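You operate a simulated robot arm through the tools that you are given. There is no shell and no other tool. Be economical: measure what you need, move in short steps, check, and stop when the job is done.

You run a simulated robot arm. Do the job below in one go: nothing can be reset, and whatever is moved stays where it is left.

TASK
Wipe the smudge off the grey chart and switch the small monitor on at full brightness.
Fine: use the cleaning pad and put it back on the yellow pad; slide the iris fader to 2. What is to be rubbed or washed off counts as gone when no trace of it is left.

Only the result counts: the job must be done as asked and must still hold three seconds after the hand-in. Knocking over, shifting, dropping, spilling or breaking anything else fails it.

THE ROBOT
A 7-joint arm with a two-finger parallel gripper, fixed in place. Base frame: the origin is at the foot of the arm, x ahead of it, y to its left, z up; the work surface is at about z = 89.6. Readings come in cm, degrees, newtons and seconds.
With the tool pointing down near the work surface it reaches from about 30 to 68 cm from the base axis. Its first joint turns from -66.0 to 66.0 degrees. Payload 1.57 kg.
The TCP is the grasp point between the finger pads, 3 cm short of the fingertips. In the tool frame z runs along the fingers and y along their closing line. Largest opening 11 cm; finger width 2.4, thickness 1.2; the body of the gripper, 4.8 by 11.2 cm, starts 7.8 cm behind the TCP.
Orientation is that of the tool frame in the base frame, as a unit quaternion [x, y, z, w]. With the fingers straight down and closing along the base's y, the tool's x points along the base's -x, its y along +y and its z along -z.

THE INTERFACE
- The arm moves only by the tool arm_command. Its argument "plan" is a list of rows, each a list of 7 numbers: the turn, a rotation vector about the tool's x, y, z in degrees, then the shift along the tool's x, y, z in m, then the opening in per cent of the stroke, from 0 (shut) to 100 (fully open). In form: [[ax, ay, az, tx, ty, tz, grip], ...]. A call has 1 to 12 rows; each row is the pose to reach, as a shift and turn from the pose commanded when the call began, along the tool's axes at that moment. Rows are played at 5 a second. More than 5 cm and 8.6 degrees between two rows, or a gripper value outside its range, and nothing of the call is played. Where a pose cannot be reached the arm comes as near as it can. A force on the tool above 50 N (or 10 N above the force at the start of the call, whichever is more), or a blocked arm, ends the call early, and 0.2 s more pass. Each finger travels about 10.8 cm/s and halts on what it meets, pressing with about 33 N; the grip force reading is that of the motor and also rises with nothing between the fingers. The clock runs only during rows and for 0.2 s after the last one: add rows that repeat a pose to give the fingers time. The reply holds the time, the measured pose of the TCP, the force on the tool along the base axes, the opening and the grip force, in the units named above and with some noise, with the torque about the TCP (base axes, N m) and any sound that the robot's microphone picked up, and new pictures: "views" is both (left out), scene, wrist or none.
- Cameras (640 x 400 px; columns grow to the right, rows downward): "scene" is fixed at [17.07, -39.72, 140.39]; the picture's right is [0.70, -0.72, 0.00], its down [-0.41, -0.40, -0.82] and it looks along [0.59, 0.57, -0.57] (base axes); focal length 244 px, centre (320, 200). "wrist" rides on the gripper at [7, 1.6, -14.1] in the tool frame; the picture's right is [-0.23, 0.97, 0.00], its down [-0.86, -0.20, -0.48] and it looks along [-0.47, -0.11, 0.88] (tool axes); focal length 222 px, centre (320, 200).
- locate(camera, pixels): for up to 12 pixels [column, row] of the newest picture of that camera ("zoom" is the newest enlarged one), the place [x, y, z] in the base frame of the surface seen there, good to about 0.2 cm. No time passes.
- zoom(camera, box): a new picture of the part [left, top, right, bottom] of that camera's present view, enlarged. No time passes.
- close_job(): hands the job in; it is judged then, once.

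Keep the steps short. Do not move on a guess: measure, check each grasp and each placing, and mend mistakes. In all there are 80 turns and 200 pictures (those below and enlarged ones count). Leave the gripper open and the arm clear of the work at the hand-in unless told otherwise, and finish with a single line.

The tools are called after "Call:" by a JSON object that holds its "fn" and its "kwargs". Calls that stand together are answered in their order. arm_command: Moves the arm, as the interface text tells. Its arguments: {"type":"object","properties":{"plan":{"type":"array","items":{"type":"array","items":{"type":"number"}}},"views":{"type":"string","enum":["both","scene","wrist","none"]}},"required":["plan"]} The other tools are called the same way: locate (camera, pixels) gives the place of the surface under pixels of a picture; zoom (camera, box) takes an enlarged picture of a part of a camera's view; close_job () hands the job in.

At the start:

```text
t: 0.0
eef_pos: [42.0, -6.88, 126.57]
tcp_rot: [0.0, 1.0, 0.0, 0.0]
ft_force: [0.0, -0.7, -0.1]
wrist_torque: [0.02, 0.0, 0.0]
finger_gap: 11.0
finger_force: 0.0
```

scene: 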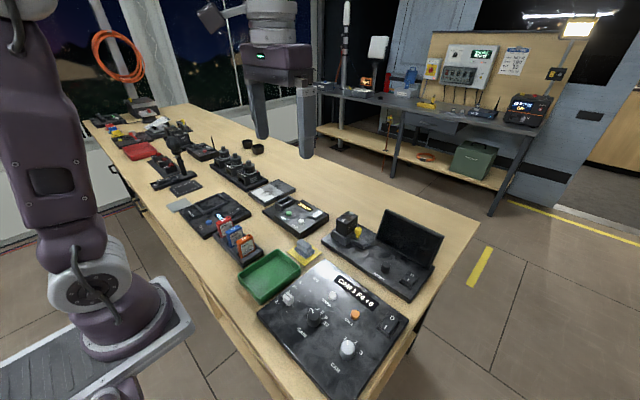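
wrist: 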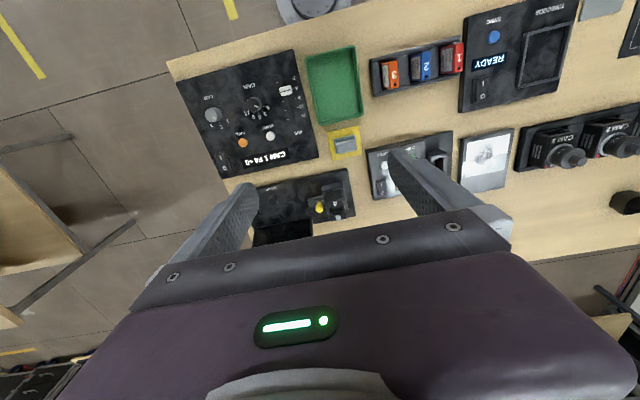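

I see the control panel (scene 330,320), the grey block on a yellow pad (305,250), a chart (272,190) and a monitor (410,235). I'll enlarge these to identify them.

Call:
{"fn": "zoom", "kwargs": {"camera": "scene", "box": [250, 250, 420, 400]}}

Call:
{"fn": "zoom", "kwargs": {"camera": "scene", "box": [310, 200, 450, 300]}}

Call:
{"fn": "zoom", "kwargs": {"camera": "scene", "box": [160, 160, 340, 270]}}

Call:
{"fn": "zoom", "kwargs": {"camera": "wrist", "box": [170, 40, 350, 240]}}

Call:
{"fn": "zoom", "kwargs": {"camera": "wrist", "box": [320, 100, 540, 220]}}

```text
2.67 times, centred on (335, 325) of scene
```

zoom: 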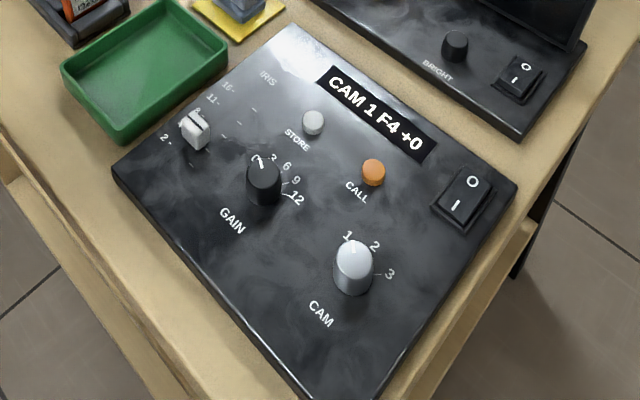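

```text
4.00 times, centred on (380, 250) of scene
```

zoom: 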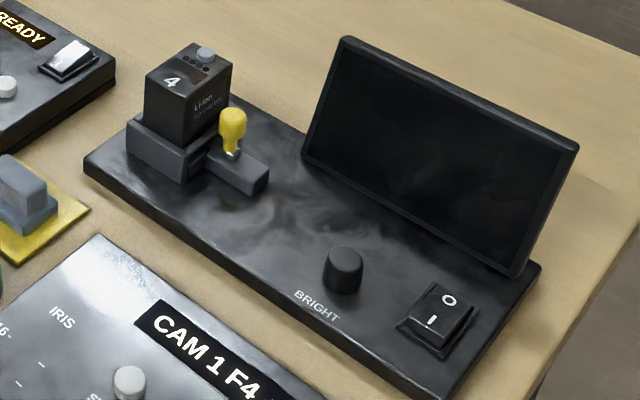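

```text
3.56 times, centred on (250, 215) of scene
```

zoom: 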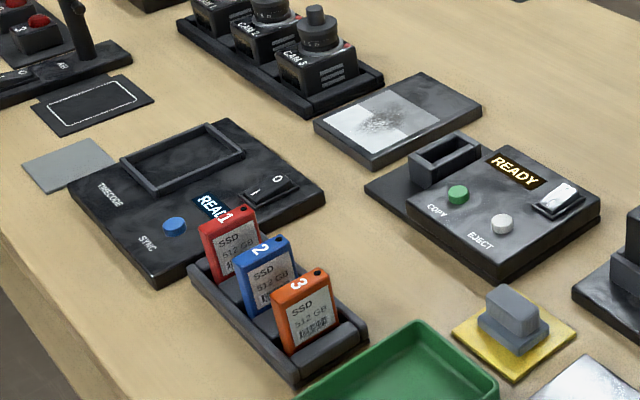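

```text
2.00 times, centred on (260, 140) of wrist
```

zoom: 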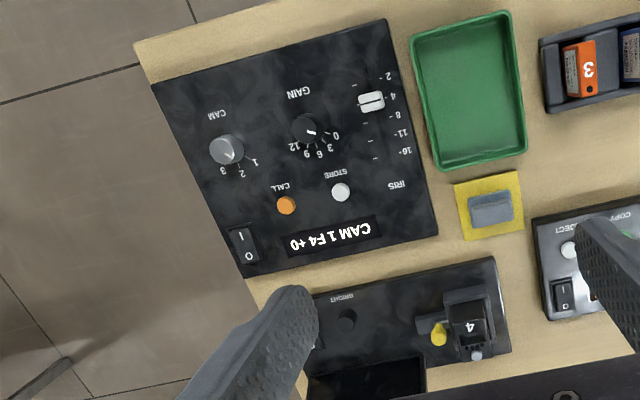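

```text
2.91 times, centred on (430, 160) of wrist
```

zoom: 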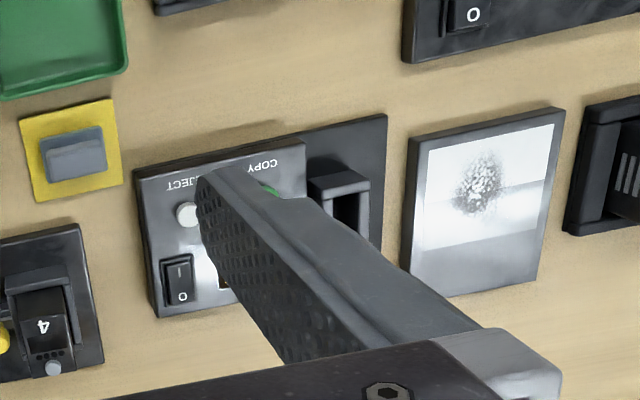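

The fader sits at 4 and the monitor has a rocker and a BRIGHT knob. Next I'll measure the pad, chart, fader, knob and rocker from the wrist view and scene view.

Call:
{"fn": "locate", "kwargs": {"camera": "scene", "pixels": [[304, 244], [302, 250], [287, 256], [305, 268], [322, 256], [303, 244], [301, 300], [393, 268], [395, 265], [422, 277], [416, 282], [384, 267]]}}

Call:
{"fn": "locate", "kwargs": {"camera": "wrist", "pixels": [[345, 143], [329, 132], [358, 127], [361, 154], [333, 158], [286, 90], [467, 151], [513, 139], [504, 173], [464, 184], [485, 162], [343, 199]]}}

Call:
{"fn": "zoom", "kwargs": {"camera": "wrist", "box": [265, 60, 365, 170]}}

Call:
{"fn": "zoom", "kwargs": {"camera": "scene", "box": [270, 225, 340, 315]}}

```text
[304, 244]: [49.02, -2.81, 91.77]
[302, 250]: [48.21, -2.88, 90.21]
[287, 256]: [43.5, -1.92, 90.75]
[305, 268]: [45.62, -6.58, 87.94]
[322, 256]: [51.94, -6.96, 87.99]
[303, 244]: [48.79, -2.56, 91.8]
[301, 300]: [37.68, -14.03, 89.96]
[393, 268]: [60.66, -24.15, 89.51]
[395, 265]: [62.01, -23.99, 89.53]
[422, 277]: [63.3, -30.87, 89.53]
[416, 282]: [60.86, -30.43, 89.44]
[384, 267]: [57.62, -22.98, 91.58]
```

```text
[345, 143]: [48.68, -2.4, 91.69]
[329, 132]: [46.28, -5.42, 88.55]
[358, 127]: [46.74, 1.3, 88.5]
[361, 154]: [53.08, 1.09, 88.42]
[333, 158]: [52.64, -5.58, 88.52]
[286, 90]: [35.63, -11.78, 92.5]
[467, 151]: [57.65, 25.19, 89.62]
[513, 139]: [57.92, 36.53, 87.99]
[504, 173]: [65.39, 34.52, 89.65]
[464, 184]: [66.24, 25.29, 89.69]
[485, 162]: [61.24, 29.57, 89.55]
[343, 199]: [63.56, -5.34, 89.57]
```

```text
3.64 times, centred on (315, 115) of wrist
```

zoom: 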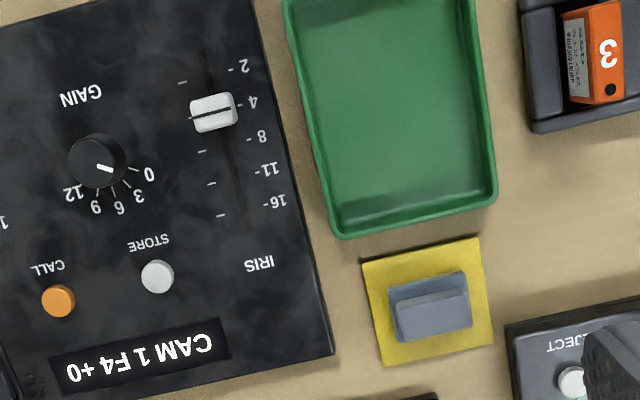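

```text
4.44 times, centred on (305, 270) of scene
```

zoom: 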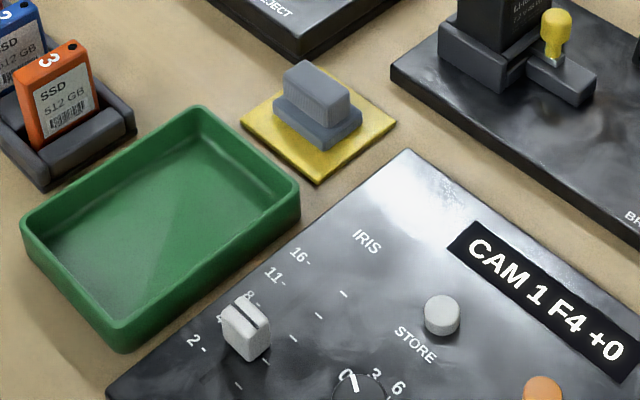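

The pad has a ridge handle on a base. I'll measure its ridge and base from the zoom, plus the smudge edges in the scene image.

Call:
{"fn": "locate", "kwargs": {"camera": "zoom", "pixels": [[288, 72], [307, 62], [349, 94], [328, 103], [318, 83], [276, 103], [320, 143], [360, 128], [323, 178], [395, 123], [244, 122], [300, 110]]}}

Call:
{"fn": "locate", "kwargs": {"camera": "scene", "pixels": [[248, 194], [266, 206], [278, 180], [295, 190], [267, 194], [259, 193], [275, 198], [283, 194], [263, 186], [275, 190]]}}

Call:
{"fn": "zoom", "kwargs": {"camera": "scene", "box": [240, 170, 304, 210]}}

```text
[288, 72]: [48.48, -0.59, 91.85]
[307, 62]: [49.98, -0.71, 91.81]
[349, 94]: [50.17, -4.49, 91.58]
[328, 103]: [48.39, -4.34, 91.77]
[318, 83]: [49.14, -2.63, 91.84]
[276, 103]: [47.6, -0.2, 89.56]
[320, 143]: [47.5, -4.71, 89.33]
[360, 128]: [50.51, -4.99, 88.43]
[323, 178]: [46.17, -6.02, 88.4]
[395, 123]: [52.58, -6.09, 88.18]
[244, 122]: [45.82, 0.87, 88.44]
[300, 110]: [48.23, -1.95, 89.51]
```

```text
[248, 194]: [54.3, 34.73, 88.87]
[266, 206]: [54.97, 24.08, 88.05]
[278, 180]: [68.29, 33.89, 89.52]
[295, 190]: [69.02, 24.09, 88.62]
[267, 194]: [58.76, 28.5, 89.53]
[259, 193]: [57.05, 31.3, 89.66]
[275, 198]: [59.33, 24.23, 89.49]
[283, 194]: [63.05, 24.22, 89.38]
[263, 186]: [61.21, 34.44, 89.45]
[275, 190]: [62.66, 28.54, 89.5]
```

```text
10.00 times, centred on (272, 190) of scene
```

zoom: 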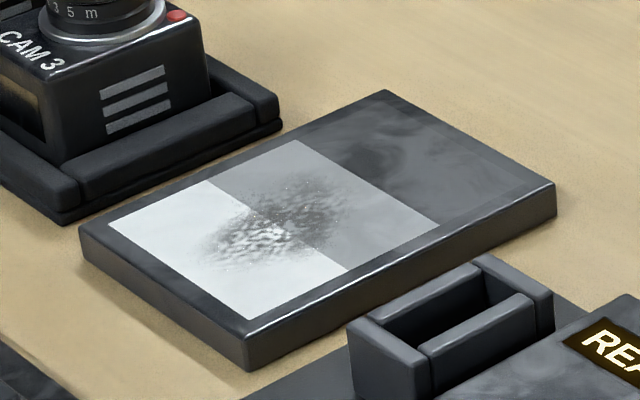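

Now the smudge's extent from this zoom (about 200–350, 175–270).

Call:
{"fn": "locate", "kwargs": {"camera": "zoom", "pixels": [[200, 245], [205, 270], [300, 265], [355, 210], [335, 178], [250, 190], [270, 225], [110, 222], [250, 320], [435, 222], [300, 140], [383, 90]]}}

Call:
{"fn": "arm_command", "kwargs": {"plan": [[0, 0, 8, -0.01, 0.006, 0.01, 100], [0, 0, 16, -0.02, 0.012, 0.02, 100], [0, 0, 24, -0.03, 0.018, 0.03, 100], [0, 0, 32, -0.04, 0.024, 0.05, 100], [0, 0, 40, -0.05, 0.03, 0.07, 100], [0, 0, 48, -0.06, 0.036, 0.09, 100], [0, 0, 56, -0.07, 0.04, 0.11, 100], [0, 0, 64, -0.073, 0.043, 0.13, 100], [0, 0, 72, -0.073, 0.043, 0.15, 100], [0, 0, 80, -0.073, 0.043, 0.17, 100], [0, 0, 88, -0.073, 0.043, 0.19, 80], [0, 0, 90, -0.073, 0.0433, 0.2, 60]]}}

```text
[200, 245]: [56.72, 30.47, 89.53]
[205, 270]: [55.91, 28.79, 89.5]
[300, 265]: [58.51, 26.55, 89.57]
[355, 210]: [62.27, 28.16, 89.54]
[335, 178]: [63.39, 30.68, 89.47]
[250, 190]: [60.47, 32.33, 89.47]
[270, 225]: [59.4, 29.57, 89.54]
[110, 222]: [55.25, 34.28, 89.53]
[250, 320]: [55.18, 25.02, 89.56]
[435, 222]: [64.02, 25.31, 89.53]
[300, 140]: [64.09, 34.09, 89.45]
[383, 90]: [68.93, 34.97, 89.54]
```

```text
t: 2.6
eef_pos: [49.42, -2.57, 106.49]
tcp_rot: [0.708, 0.706, 0.0, 0.0]
ft_force: [0.5, -0.6, 0.0]
wrist_torque: [0.02, -0.01, 0.01]
finger_gap: 6.6
finger_force: 0.1
```

scene: 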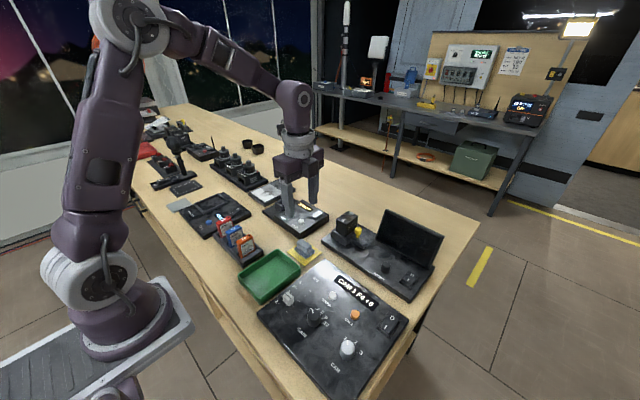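
wrist: 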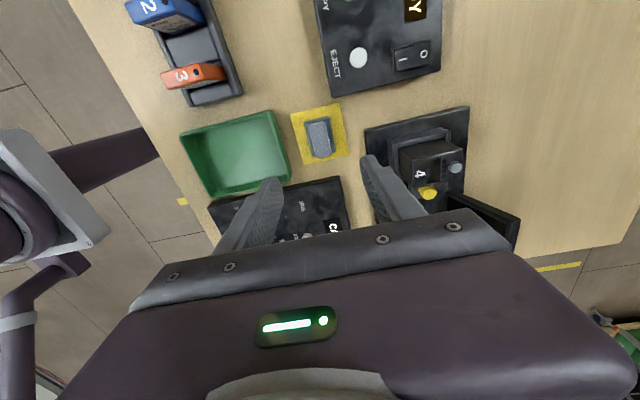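

TCP is at (49.42,-2.57), directly above the handle centre (49.3,-2.6), with the fingers closing along base x across the 1.6 cm ridge. I'll narrow the opening and descend to z≈93.2 (tips ≈90.2).

Call:
{"fn": "arm_command", "kwargs": {"plan": [[0, 0, 0, 0, -0.001, 0.03, 42], [0, 0, 0, 0, -0.001, 0.06, 42], [0, 0, 0, 0, -0.001, 0.09, 42], [0, 0, 0, 0, -0.001, 0.11, 42], [0, 0, 0, 0, -0.001, 0.125, 42], [0, 0, 0, 0, -0.001, 0.132, 42], [0, 0, 0, 0, -0.001, 0.132, 42]]}}

```text
t: 4.2
eef_pos: [49.21, -2.42, 93.31]
tcp_rot: [0.707, 0.707, 0.0, -0.001]
ft_force: [-0.1, -0.4, 0.1]
wrist_torque: [0.0, -0.06, -0.02]
finger_gap: 4.61
finger_force: 0.1
```

scene: 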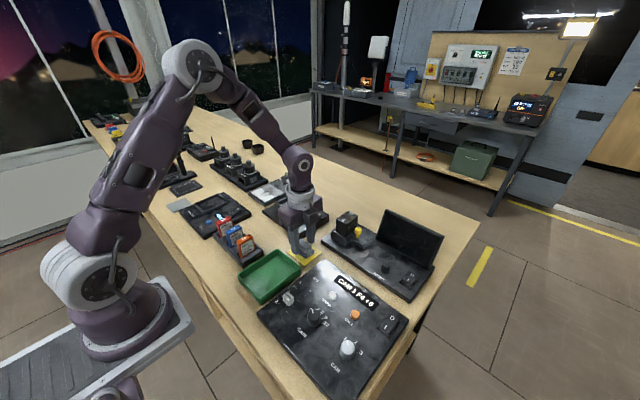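
wrist: 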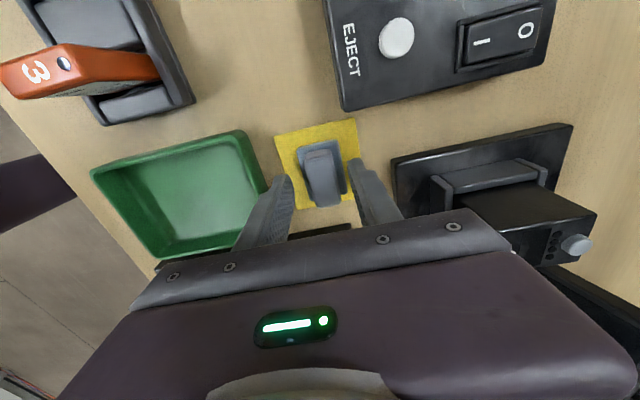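

The handle (323,175) lies between the fingertips. I'll close.

Call:
{"fn": "arm_command", "kwargs": {"plan": [[0, 0, 0, 0, 0, 0, 20], [0, 0, 0, 0, 0, 0, 5], [0, 0, 0, 0, 0, 0, 0], [0, 0, 0, 0, 0, 0, 0]], "views": "wrist"}}

Call:
{"fn": "zoom", "kwargs": {"camera": "wrist", "box": [240, 100, 400, 250]}}

```text
t: 5.2
eef_pos: [49.23, -2.63, 93.31]
tcp_rot: [0.707, 0.707, 0.001, -0.001]
ft_force: [0.1, -0.2, -0.2]
wrist_torque: [0.01, 0.01, 0.02]
finger_gap: 2.08
finger_force: 33.2
```

wrist: 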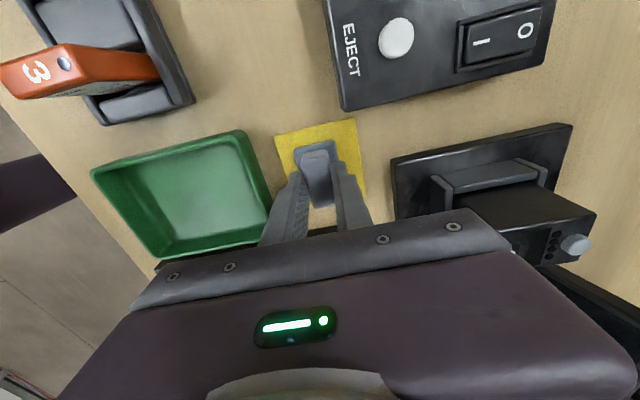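

```text
2.67 times, centred on (320, 175) of wrist
```

zoom: 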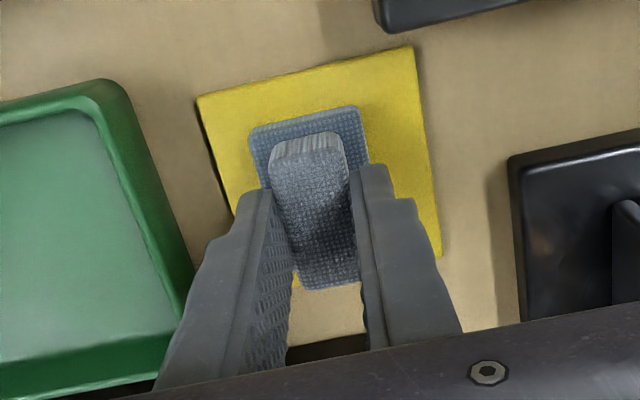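

The handle is gripped (gap 2.08 cm, 33 N). Next I'll lift 10 cm and carry the pad over the smudge centre (59.5, 29.5).

Call:
{"fn": "arm_command", "kwargs": {"plan": [[0, 0, 0, 0, 0, -0.03, 0], [0, 0, 0, 0, 0, -0.07, 0], [0, 0, 0, 0, 0, -0.1, 0], [0, 0, 0, 0.036, 0.011, -0.1, 0], [0, 0, 0, 0.076, 0.023, -0.1, 0], [0, 0, 0, 0.116, 0.036, -0.1, 0], [0, 0, 0, 0.156, 0.049, -0.1, 0], [0, 0, 0, 0.196, 0.062, -0.1, 0], [0, 0, 0, 0.236, 0.075, -0.1, 0], [0, 0, 0, 0.276, 0.088, -0.1, 0], [0, 0, 0, 0.306, 0.097, -0.1, 0], [0, 0, 0, 0.321, 0.1025, -0.1, 0]]}}

```text
t: 7.8
eef_pos: [59.14, 29.27, 102.87]
tcp_rot: [0.702, 0.712, -0.005, 0.0]
ft_force: [-0.2, 0.0, 0.3]
wrist_torque: [0.01, 0.0, 0.01]
finger_gap: 2.07
finger_force: 33.0
out of reach, approached as far as the arm can: row 12
```

scene: 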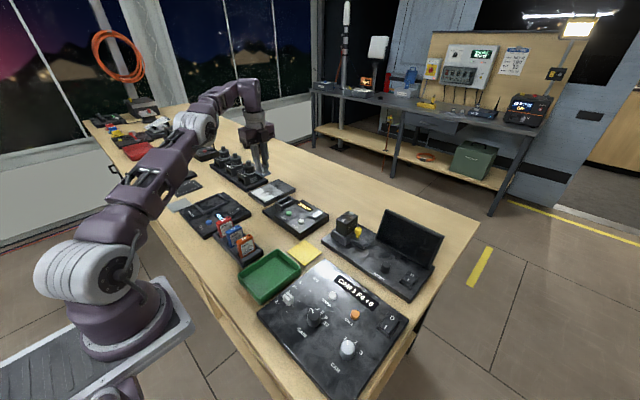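
wrist: 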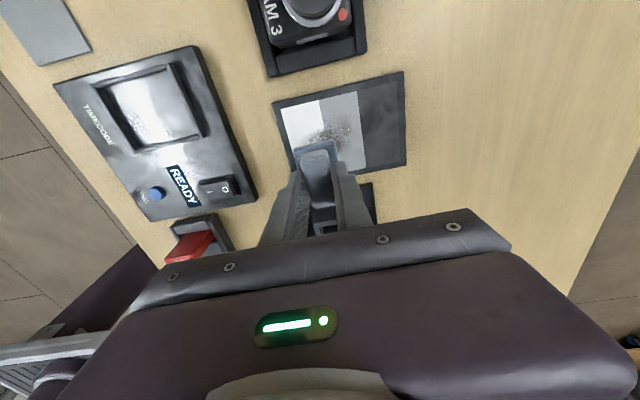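

The pad hovers at the edge of reach at this height. I'll come down to about z=96 at slightly smaller x, where the reach should be larger.

Call:
{"fn": "arm_command", "kwargs": {"plan": [[0, 0, 0, -0.002, -0.015, 0.02, 0], [0, 0, 0, -0.002, -0.015, 0.04, 0], [0, 0, 0, -0.002, -0.015, 0.06, 0], [0, 0, 0, -0.002, -0.015, 0.065, 0]]}}

```text
t: 8.8
eef_pos: [58.05, 29.33, 96.89]
tcp_rot: [0.707, 0.707, 0.0, 0.0]
ft_force: [-0.5, 0.0, 0.1]
wrist_torque: [0.01, 0.01, -0.03]
finger_gap: 2.08
finger_force: 33.1
```

scene: 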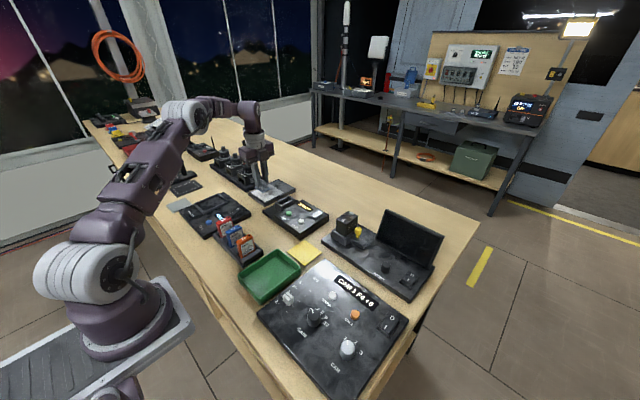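
wrist: 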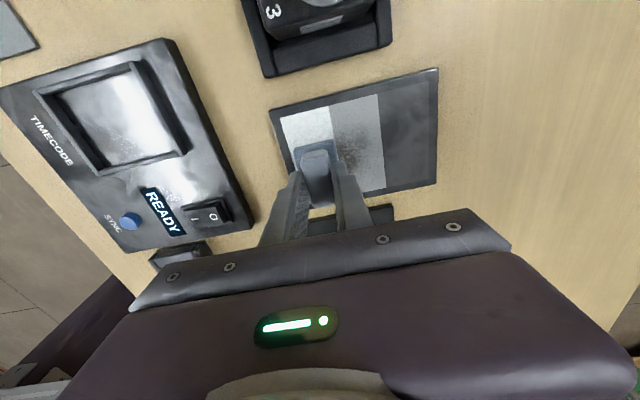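

Now at z 96.9, with expected contact at TCP z≈94.35. I'll go down in small steps and watch the force.

Call:
{"fn": "arm_command", "kwargs": {"plan": [[0, 0, 0, 0, 0, 0.012, 0], [0, 0, 0, 0, 0, 0.018, 0], [0, 0, 0, 0, 0, 0.022, 0], [0, 0, 0, 0, 0, 0.024, 0], [0, 0, 0, 0, 0, 0.025, 0]], "views": "wrist"}}

```text
t: 10.0
eef_pos: [58.09, 29.44, 94.36]
tcp_rot: [0.707, 0.707, 0.0, 0.001]
ft_force: [-3.1, -2.3, 9.7]
wrist_torque: [-0.04, 0.15, -0.02]
finger_gap: 2.08
finger_force: 32.9
```

wrist: 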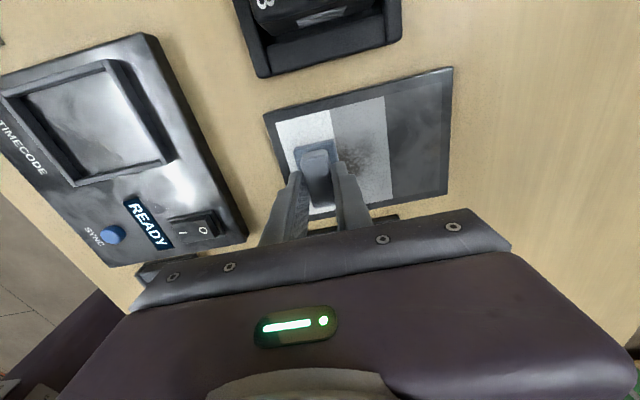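

Contact at 9.7 N. I'll make a first stroke pattern over the near half and check that the chart doesn't shift.

Call:
{"fn": "arm_command", "kwargs": {"plan": [[0, 0, 0, 0, 0.015, 0, 0], [0, 0, 0, 0, 0.03, 0, 0], [0, 0, 0, 0, 0.015, 0, 0], [0, 0, 0, 0, 0, 0, 0], [0, 0, 0, 0, -0.012, 0, 0], [0, 0, 0, 0, 0, 0, 0]]}}

```text
t: 11.4
eef_pos: [57.72, 29.5, 94.35]
tcp_rot: [0.707, 0.707, -0.001, -0.001]
ft_force: [-13.2, 0.9, 27.0]
wrist_torque: [0.04, 0.42, 0.04]
finger_gap: 2.08
finger_force: 32.7
```

scene: 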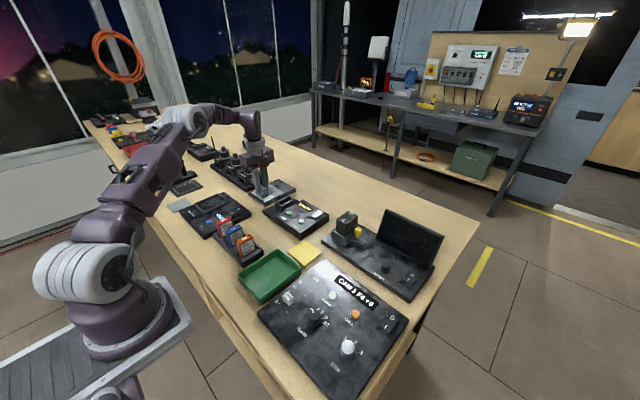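
wrist: 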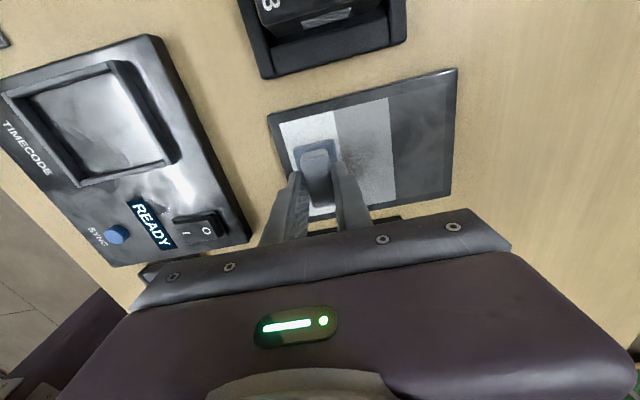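

The band appears to be clearing. I'll ease up 1 mm (force had risen to 27 N) and wipe bands to y ±2 cm.

Call:
{"fn": "arm_command", "kwargs": {"plan": [[0, 0, 0, 0.01, 0, -0.0007, 0], [0, 0, 0, 0.02, 0, -0.0007, 0], [0, 0, 0, 0.02, 0.015, -0.0007, 0], [0, 0, 0, 0.02, 0.03, -0.0007, 0], [0, 0, 0, 0.01, 0.035, -0.0007, 0], [0, 0, 0, -0.005, 0.035, -0.0007, 0], [0, 0, 0, -0.02, 0.035, -0.0007, 0], [0, 0, 0, -0.02, 0.02, -0.0007, 0], [0, 0, 0, -0.02, 0.005, -0.0007, 0], [0, 0, 0, -0.02, -0.01, -0.0007, 0], [0, 0, 0, -0.005, -0.01, -0.0007, 0], [0, 0, 0, 0.01, -0.01, -0.0007, 0]], "views": "wrist"}}

```text
t: 14.0
eef_pos: [57.0, 30.38, 94.33]
tcp_rot: [0.707, 0.707, 0.0, 0.0]
ft_force: [1.3, -2.8, 7.3]
wrist_torque: [-0.04, 0.03, -0.04]
finger_gap: 2.08
finger_force: 33.0
out of reach, approached as far as the arm can: row 4, 5
```

wrist: 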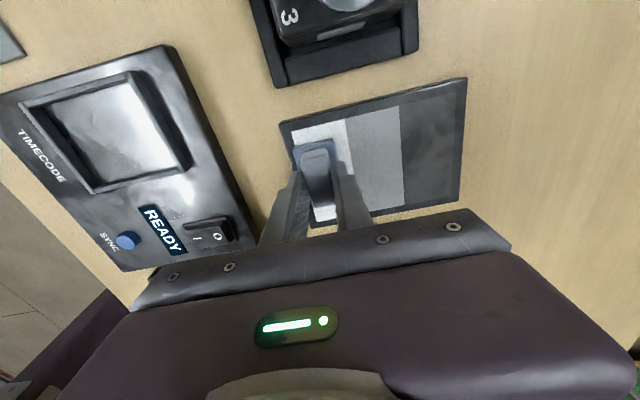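

Looks clean where visible. I'll lift 8 cm straight up, pull back, and inspect the chart.

Call:
{"fn": "arm_command", "kwargs": {"plan": [[0, 0, 0, 0, 0, -0.03, 0], [0, 0, 0, 0, 0, -0.06, 0], [0, 0, 0, -0.04, -0.01, -0.08, 0], [0, 0, 0, -0.08, -0.02, -0.09, 0], [0, 0, 0, -0.12, -0.03, -0.09, 0]]}}

Call:
{"fn": "zoom", "kwargs": {"camera": "scene", "box": [240, 170, 304, 210]}}

Call:
{"fn": "zoom", "kwargs": {"camera": "wrist", "box": [220, 30, 440, 180]}}

```text
t: 15.2
eef_pos: [53.87, 18.45, 103.29]
tcp_rot: [0.708, 0.707, 0.0, -0.001]
ft_force: [0.4, -0.7, -0.7]
wrist_torque: [0.04, 0.0, 0.0]
finger_gap: 2.06
finger_force: 33.1
```

scene: 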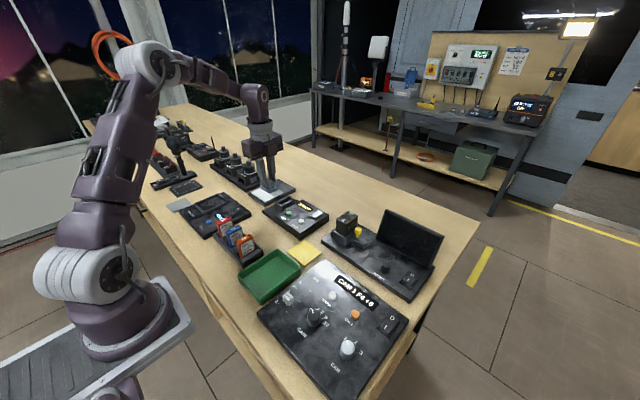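
wrist: 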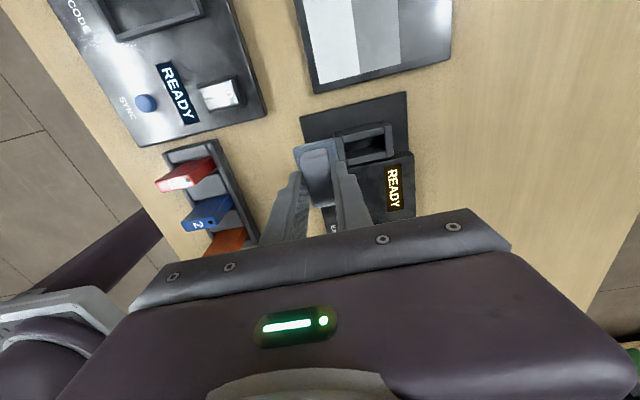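

```text
10.00 times, centred on (272, 190) of scene
```

zoom: 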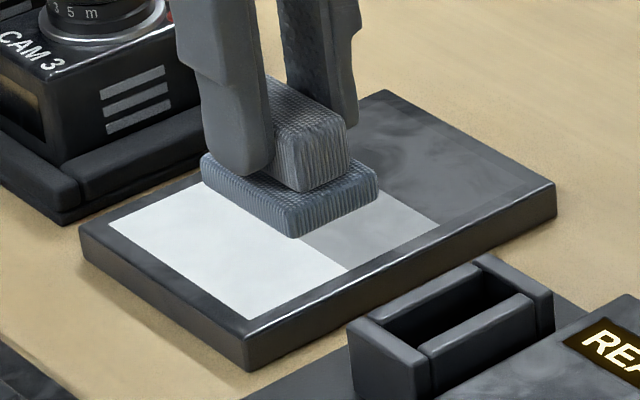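

```text
2.67 times, centred on (330, 105) of wrist
```

zoom: 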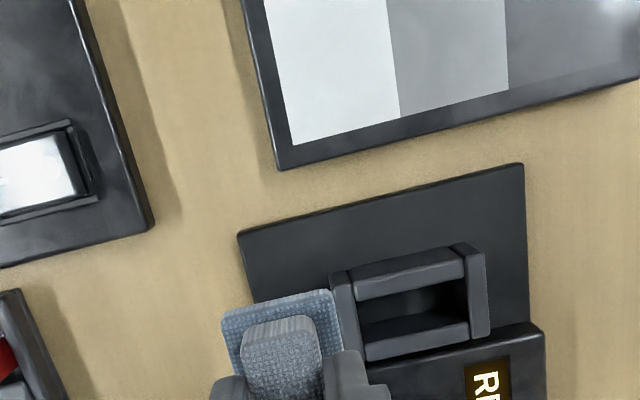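

The chart hasn't moved. The pad still hides part of it, so I'll move halfway back and look again.

Call:
{"fn": "arm_command", "kwargs": {"plan": [[0, 0, 0, -0.04, -0.01, 0, 0], [0, 0, 0, -0.08, -0.02, 0, 0], [0, 0, 0, -0.12, -0.03, 0, 0], [0, 0, 0, -0.16, -0.04, 0, 0], [0, 0, 0, -0.19, -0.044, 0, 0], [0, 0, 0, -0.21, -0.046, 0, 0]]}}

Call:
{"fn": "zoom", "kwargs": {"camera": "scene", "box": [240, 170, 304, 210]}}

```text
t: 16.6
eef_pos: [49.35, -2.75, 103.26]
tcp_rot: [0.707, 0.707, -0.001, 0.001]
ft_force: [0.0, 0.0, -0.7]
wrist_torque: [0.03, -0.01, -0.04]
finger_gap: 2.09
finger_force: 33.2
```

scene: 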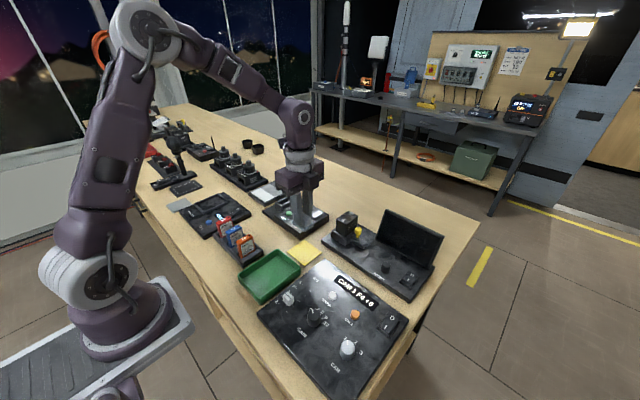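
wrist: 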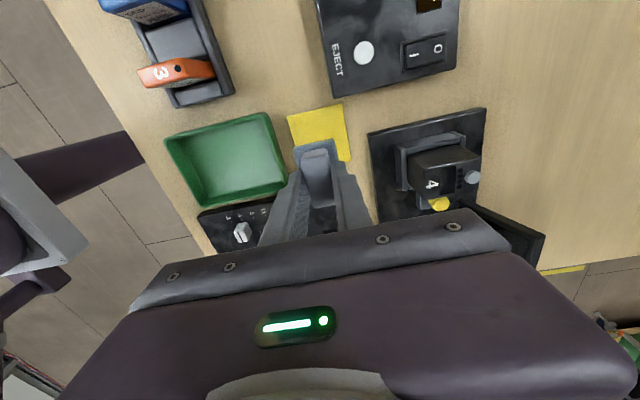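

```text
10.00 times, centred on (272, 190) of scene
```

zoom: 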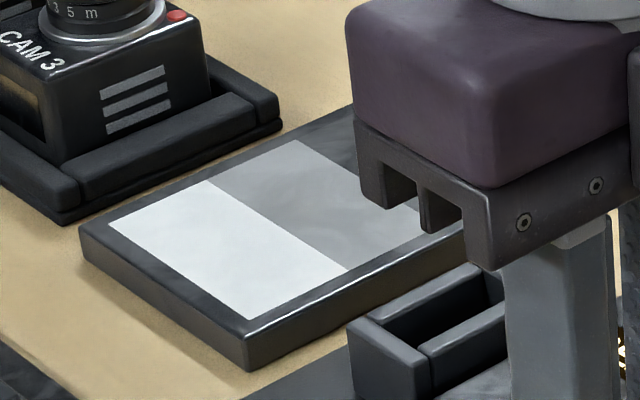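

The chart is clean, including the earlier smudge area (200–355, 175–270). I'll lower the pad at its original spot (49.2, -2.6) to z≈93.3.

Call:
{"fn": "arm_command", "kwargs": {"plan": [[0, 0, 0, 0.0005, -0.001, 0.03, 0], [0, 0, 0, 0.0005, -0.001, 0.06, 0], [0, 0, 0, 0.0005, -0.001, 0.08, 0], [0, 0, 0, 0.0005, -0.001, 0.092, 0], [0, 0, 0, 0.0005, -0.001, 0.097, 0], [0, 0, 0, 0.0005, -0.001, 0.0995, 0], [0, 0, 0, 0.0005, -0.001, 0.0995, 0]], "views": "wrist"}}

```text
t: 18.2
eef_pos: [49.27, -2.46, 93.53]
tcp_rot: [0.707, 0.707, 0.0, 0.0]
ft_force: [0.5, -0.1, -0.3]
wrist_torque: [0.01, 0.01, 0.02]
finger_gap: 2.03
finger_force: 33.1
```

wrist: 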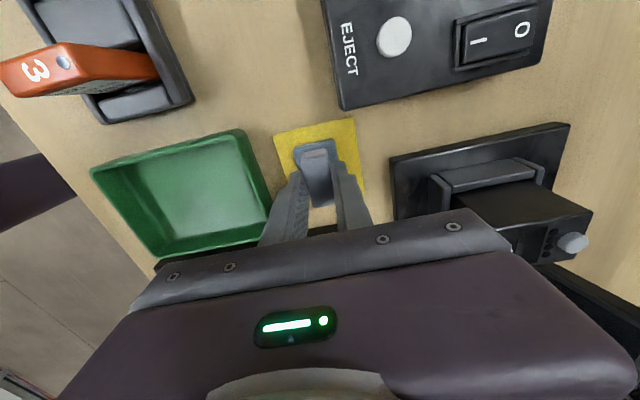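

No contact yet (z 93.53). I'll lower in 1 mm steps to touch.

Call:
{"fn": "arm_command", "kwargs": {"plan": [[0, 0, 0, 0, 0, 0.001, 0], [0, 0, 0, 0, 0, 0.002, 0], [0, 0, 0, 0, 0, 0.002, 0]], "views": "none"}}

```text
t: 19.0
eef_pos: [49.35, -2.57, 93.26]
tcp_rot: [0.707, 0.707, 0.0, 0.001]
ft_force: [-2.2, 0.5, 10.9]
wrist_torque: [0.07, 0.04, -0.05]
finger_gap: 2.08
finger_force: 32.6
```

Contact at 10.9 N at z 93.26, the original height. I'll open to ~42 % and rise straight up.

Call:
{"fn": "arm_command", "kwargs": {"plan": [[0, 0, 0, 0, 0, 0, 30], [0, 0, 0, 0, 0, 0, 40], [0, 0, 0, 0, 0, 0, 40], [0, 0, 0, 0, 0, -0.02, 40], [0, 0, 0, 0, 0, -0.06, 40], [0, 0, 0, 0, 0, -0.1, 40], [0, 0, 0, 0, 0, -0.14, 40]]}}

Call:
{"fn": "zoom", "kwargs": {"camera": "scene", "box": [260, 220, 350, 315]}}

```text
t: 20.6
eef_pos: [49.25, -2.64, 107.3]
tcp_rot: [0.707, 0.707, 0.0, 0.0]
ft_force: [-0.2, 0.7, 1.3]
wrist_torque: [0.01, -0.01, -0.02]
finger_gap: 4.42
finger_force: 0.0
```

scene: 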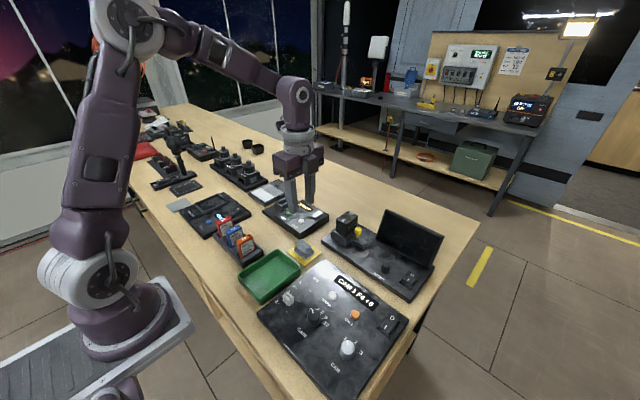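
wrist: 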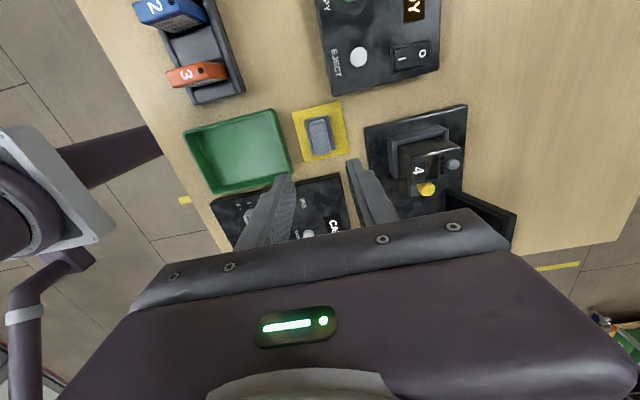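

```text
4.21 times, centred on (305, 268) of scene
```

zoom: 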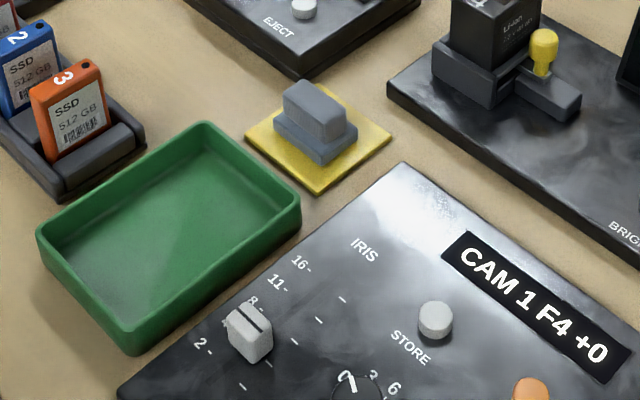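

The pad sits on the yellow mat. Now for the fader: measure the cap, the scale marks (left "2-" at (212,350), right ticks at (241,386), (270,350), (295,318), (342,299)) and the panel surface.

Call:
{"fn": "locate", "kwargs": {"camera": "zoom", "pixels": [[233, 320], [250, 306], [270, 322], [252, 332], [250, 318], [212, 350], [241, 386], [270, 350], [295, 318], [318, 320], [342, 299], [310, 266]]}}

Call:
{"fn": "zoom", "kwargs": {"camera": "scene", "box": [275, 275, 345, 330]}}

```text
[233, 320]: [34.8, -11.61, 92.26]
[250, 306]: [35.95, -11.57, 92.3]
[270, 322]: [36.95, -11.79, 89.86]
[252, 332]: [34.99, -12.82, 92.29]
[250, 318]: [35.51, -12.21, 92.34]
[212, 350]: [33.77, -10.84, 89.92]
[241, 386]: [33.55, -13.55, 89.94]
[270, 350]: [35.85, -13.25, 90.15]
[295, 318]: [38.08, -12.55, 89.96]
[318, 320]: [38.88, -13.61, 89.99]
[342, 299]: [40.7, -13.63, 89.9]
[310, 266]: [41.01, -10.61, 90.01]
```

```text
7.27 times, centred on (310, 302) of scene
```

zoom: 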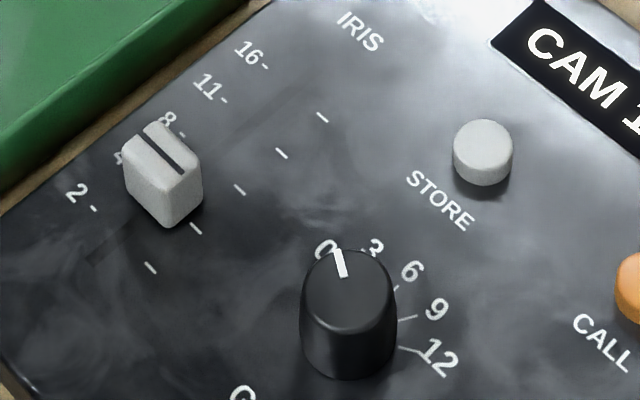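

Measure all ticks from this zoom, and the cap line.

Call:
{"fn": "locate", "kwargs": {"camera": "zoom", "pixels": [[151, 267], [196, 229], [240, 190], [281, 153], [322, 117], [93, 208], [183, 135], [224, 101], [265, 67], [166, 155], [128, 145], [196, 158]]}}

```text
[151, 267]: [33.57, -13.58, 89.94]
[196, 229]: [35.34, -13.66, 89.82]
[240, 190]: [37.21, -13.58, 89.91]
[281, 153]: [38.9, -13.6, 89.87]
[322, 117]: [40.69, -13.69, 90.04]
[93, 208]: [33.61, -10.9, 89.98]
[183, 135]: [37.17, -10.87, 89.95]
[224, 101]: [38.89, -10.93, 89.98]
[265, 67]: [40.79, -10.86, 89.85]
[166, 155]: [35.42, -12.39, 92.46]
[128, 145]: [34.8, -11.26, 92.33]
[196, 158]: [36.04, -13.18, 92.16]
```

The scale: "2" is at x=33.58, "4" at 35.35; the cap line is at (35.42, -12.25), top z 92.4. I'll move above the cap at z≈100 with the fingers closing along x.

Call:
{"fn": "arm_command", "kwargs": {"plan": [[0, 0, 0, -0.024, -0.035, 0, 35], [0, 0, 0, -0.05, -0.07, 0, 35], [0, 0, 0, -0.075, -0.105, 0.01, 35], [0, 0, 0, -0.096, -0.1385, 0.03, 35], [0, 0, 0, -0.096, -0.1385, 0.07, 35], [0, 0, 0, -0.096, -0.1385, 0.07, 35]]}}

```text
t: 22.0
eef_pos: [35.37, -12.14, 100.12]
tcp_rot: [0.707, 0.707, 0.001, 0.0]
ft_force: [-1.1, -0.4, 0.9]
wrist_torque: [0.03, -0.04, 0.04]
finger_gap: 3.86
finger_force: 0.1
```

scene: 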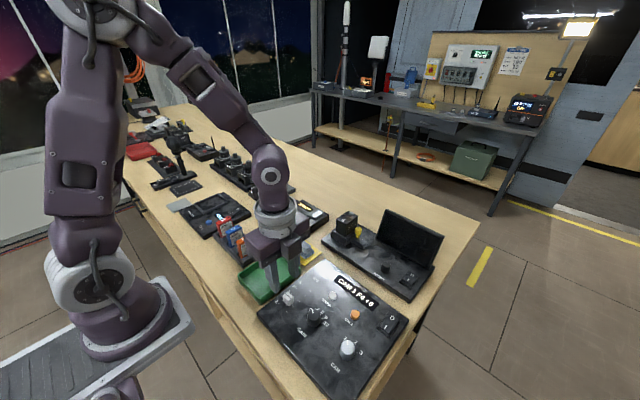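
wrist: 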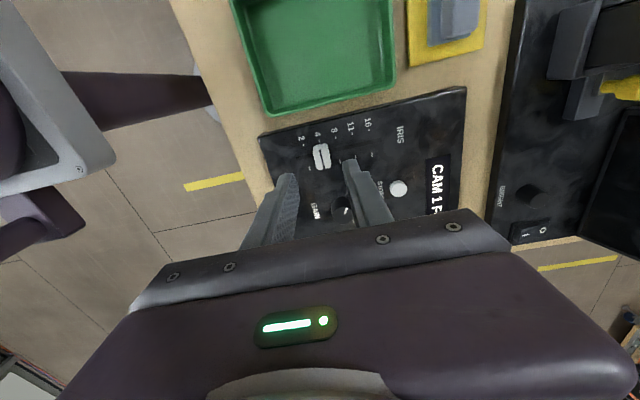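

Aligned with the cap (wrist 322,157). Descend to z≈93.5.

Call:
{"fn": "arm_command", "kwargs": {"plan": [[0, 0, 0, 0, 0, 0.025, 35], [0, 0, 0, 0, 0, 0.05, 35], [0, 0, 0, 0, 0, 0.06, 35], [0, 0, 0, 0, 0, 0.066, 35], [0, 0, 0, 0, 0, 0.066, 35]], "views": "wrist"}}

Call:
{"fn": "zoom", "kwargs": {"camera": "wrist", "box": [220, 100, 420, 250]}}

Call:
{"fn": "zoom", "kwargs": {"camera": "scene", "box": [250, 260, 360, 340]}}

```text
t: 23.2
eef_pos: [35.39, -12.08, 93.58]
tcp_rot: [0.707, 0.707, 0.0, 0.001]
ft_force: [-0.2, 0.9, 0.1]
wrist_torque: [0.04, 0.03, -0.01]
finger_gap: 3.86
finger_force: 0.0
```

wrist: 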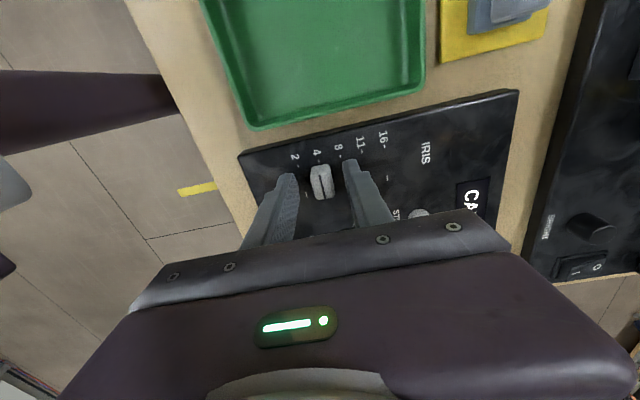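

```text
2.67 times, centred on (320, 175) of wrist
```

zoom: 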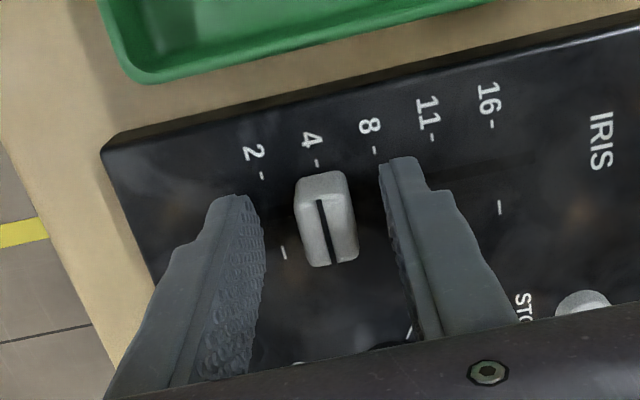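

```text
5.00 times, centred on (305, 300) of scene
```

zoom: 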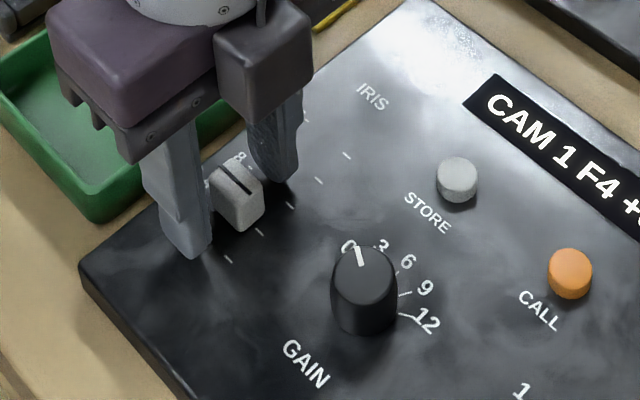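

The cap stands between the fingers. I'll close on it, then slide 1.8 cm toward −x (to x≈33.58).

Call:
{"fn": "arm_command", "kwargs": {"plan": [[0, 0, 0, 0, 0, 0, 15], [0, 0, 0, 0, 0, 0, 5], [0, 0, 0, 0, 0, 0, 5], [0, 0, 0, 0, -0.006, 0, 5], [0, 0, 0, 0, -0.012, 0, 5], [0, 0, 0, 0, -0.0175, 0, 5], [0, 0, 0, 0, -0.0175, 0, 5]]}}

Call:
{"fn": "zoom", "kwargs": {"camera": "wrist", "box": [220, 100, 420, 250]}}

```text
t: 24.8
eef_pos: [33.87, -12.25, 93.61]
tcp_rot: [0.707, 0.707, 0.002, 0.0]
ft_force: [9.6, 0.1, -21.3]
wrist_torque: [0.07, -0.08, -0.04]
finger_gap: 1.59
finger_force: 31.3
```

scene: 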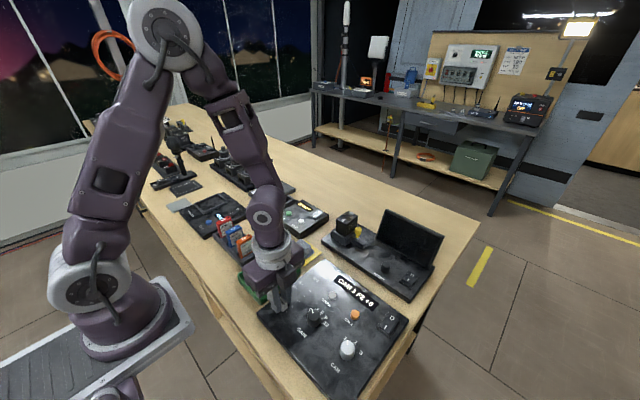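
wrist: 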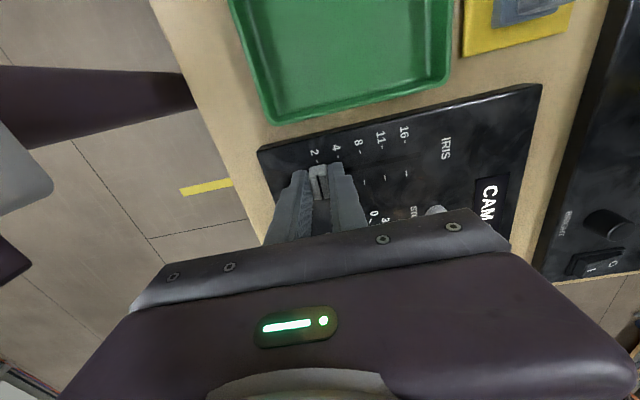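

```text
2.67 times, centred on (320, 175) of wrist
```

zoom: 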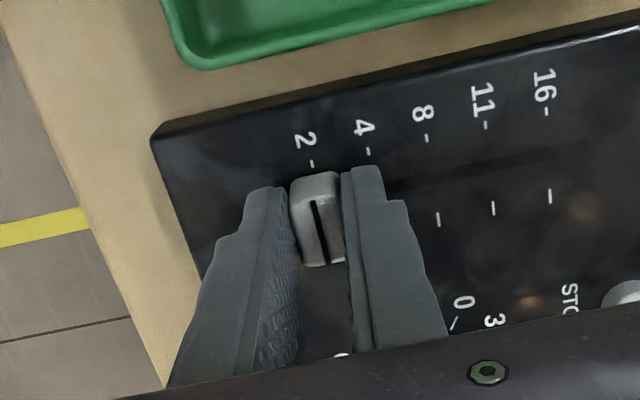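

Cap is at or near 2. I'll release, rise, and read the display and the cap's position.

Call:
{"fn": "arm_command", "kwargs": {"plan": [[0, 0, 0, 0, 0, 0, 20], [0, 0, 0, 0, 0, 0, 35], [0, 0, 0, 0, 0, 0, 35], [0, 0, 0, 0, 0, -0.03, 35], [0, 0, 0, 0, 0, -0.07, 35], [0, 0, 0, 0.04, 0, -0.1, 35], [0, 0, 0, 0.08, 0.03, -0.12, 35]]}}

Call:
{"fn": "zoom", "kwargs": {"camera": "scene", "box": [260, 260, 390, 340]}}

Call:
{"fn": "zoom", "kwargs": {"camera": "scene", "box": [275, 275, 345, 330]}}

```text
refused: row 7 steps farther than a row can; nothing moved
```

```text
4.92 times, centred on (325, 300) of scene
```

zoom: 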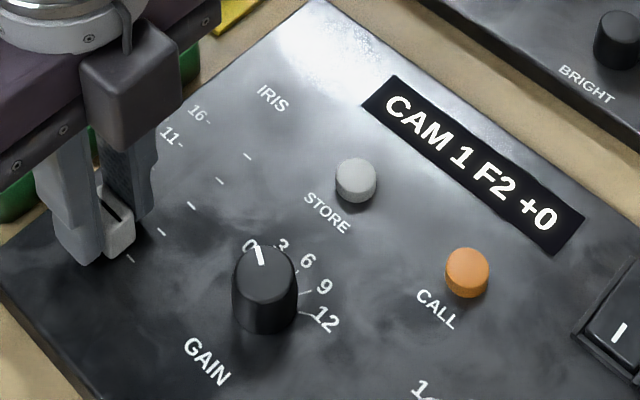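

```text
7.27 times, centred on (310, 302) of scene
```

zoom: 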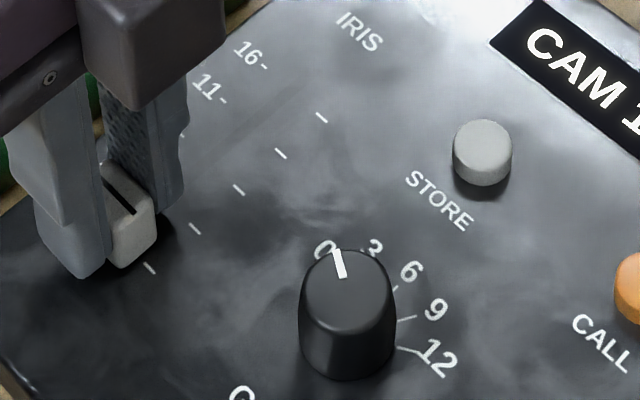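

The display now reads F2. The retreat was refused for too large a step; I'll repeat it with smaller steps.

Call:
{"fn": "arm_command", "kwargs": {"plan": [[0, 0, 0, 0, 0, 0, 20], [0, 0, 0, 0, 0, 0, 35], [0, 0, 0, 0, 0, 0, 35], [0, 0, 0, 0, 0, -0.03, 35], [0, 0, 0, 0, 0, -0.07, 35], [0, 0, 0, 0.02, 0.01, -0.1, 35], [0, 0, 0, 0.05, 0.03, -0.12, 35]]}}

Call:
{"fn": "zoom", "kwargs": {"camera": "scene", "box": [260, 260, 390, 340]}}

Call:
{"fn": "zoom", "kwargs": {"camera": "scene", "box": [370, 240, 440, 300]}}

```text
t: 26.4
eef_pos: [36.66, -7.18, 105.69]
tcp_rot: [0.708, 0.706, 0.0, 0.0]
ft_force: [0.8, -0.3, -0.4]
wrist_torque: [-0.02, -0.01, -0.01]
finger_gap: 3.85
finger_force: 0.1
```

scene: 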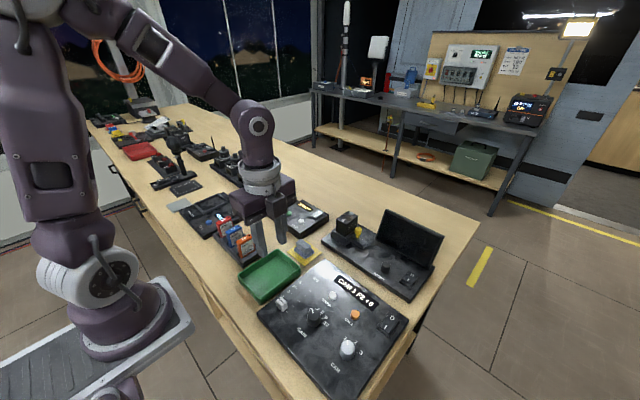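
wrist: 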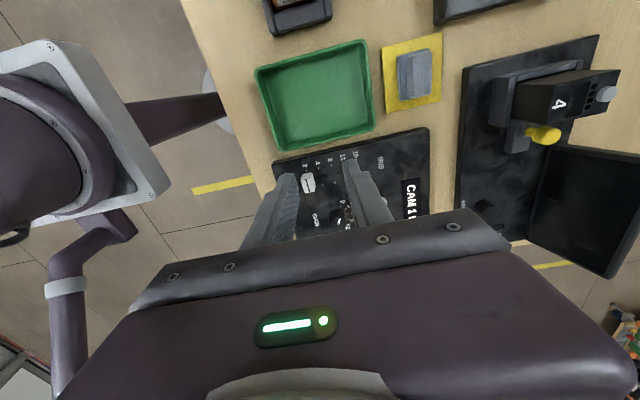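

```text
4.92 times, centred on (325, 300) of scene
```

zoom: 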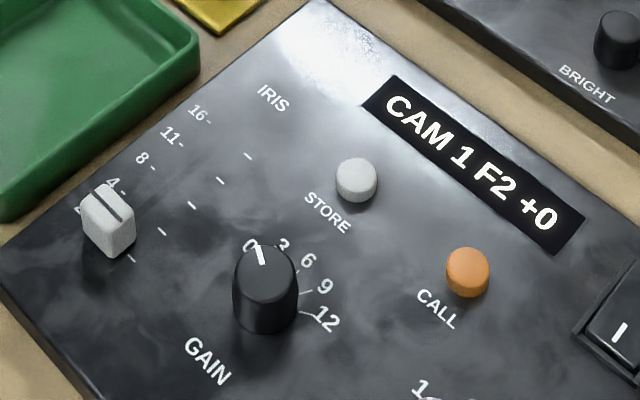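

```text
6.67 times, centred on (405, 270) of scene
```

zoom: 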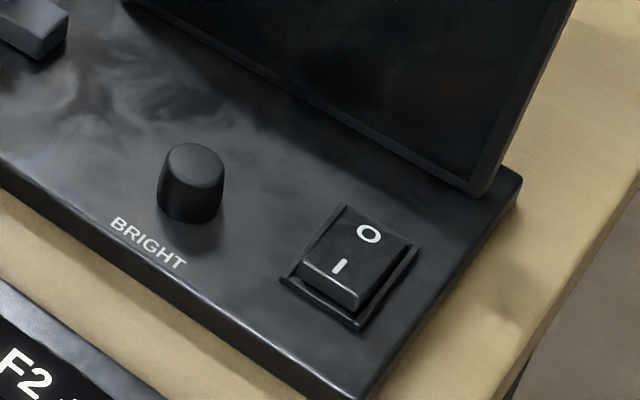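

F2 shown, cap on 2. Now measure the monitor's rocker and knob: "I" (338,266), "O" (369,233), knob top (192,160).

Call:
{"fn": "locate", "kwargs": {"camera": "zoom", "pixels": [[338, 266], [369, 233], [345, 208], [409, 243], [302, 270], [358, 302], [192, 160], [163, 165], [222, 165], [192, 145], [180, 215], [282, 275]]}}

Call:
{"fn": "zoom", "kwargs": {"camera": "scene", "box": [325, 200, 455, 300]}}

```text
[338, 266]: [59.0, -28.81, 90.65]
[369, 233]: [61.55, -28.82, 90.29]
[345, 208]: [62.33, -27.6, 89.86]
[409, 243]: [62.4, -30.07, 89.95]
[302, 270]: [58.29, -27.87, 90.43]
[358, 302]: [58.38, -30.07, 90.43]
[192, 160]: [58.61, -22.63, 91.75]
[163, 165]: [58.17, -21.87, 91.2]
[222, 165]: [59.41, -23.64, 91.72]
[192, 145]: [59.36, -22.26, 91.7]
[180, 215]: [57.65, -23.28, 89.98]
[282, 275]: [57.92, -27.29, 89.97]
```

```text
4.00 times, centred on (390, 250) of scene
```

zoom: 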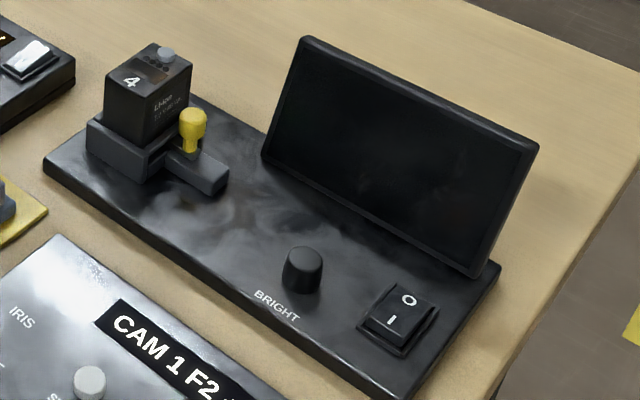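

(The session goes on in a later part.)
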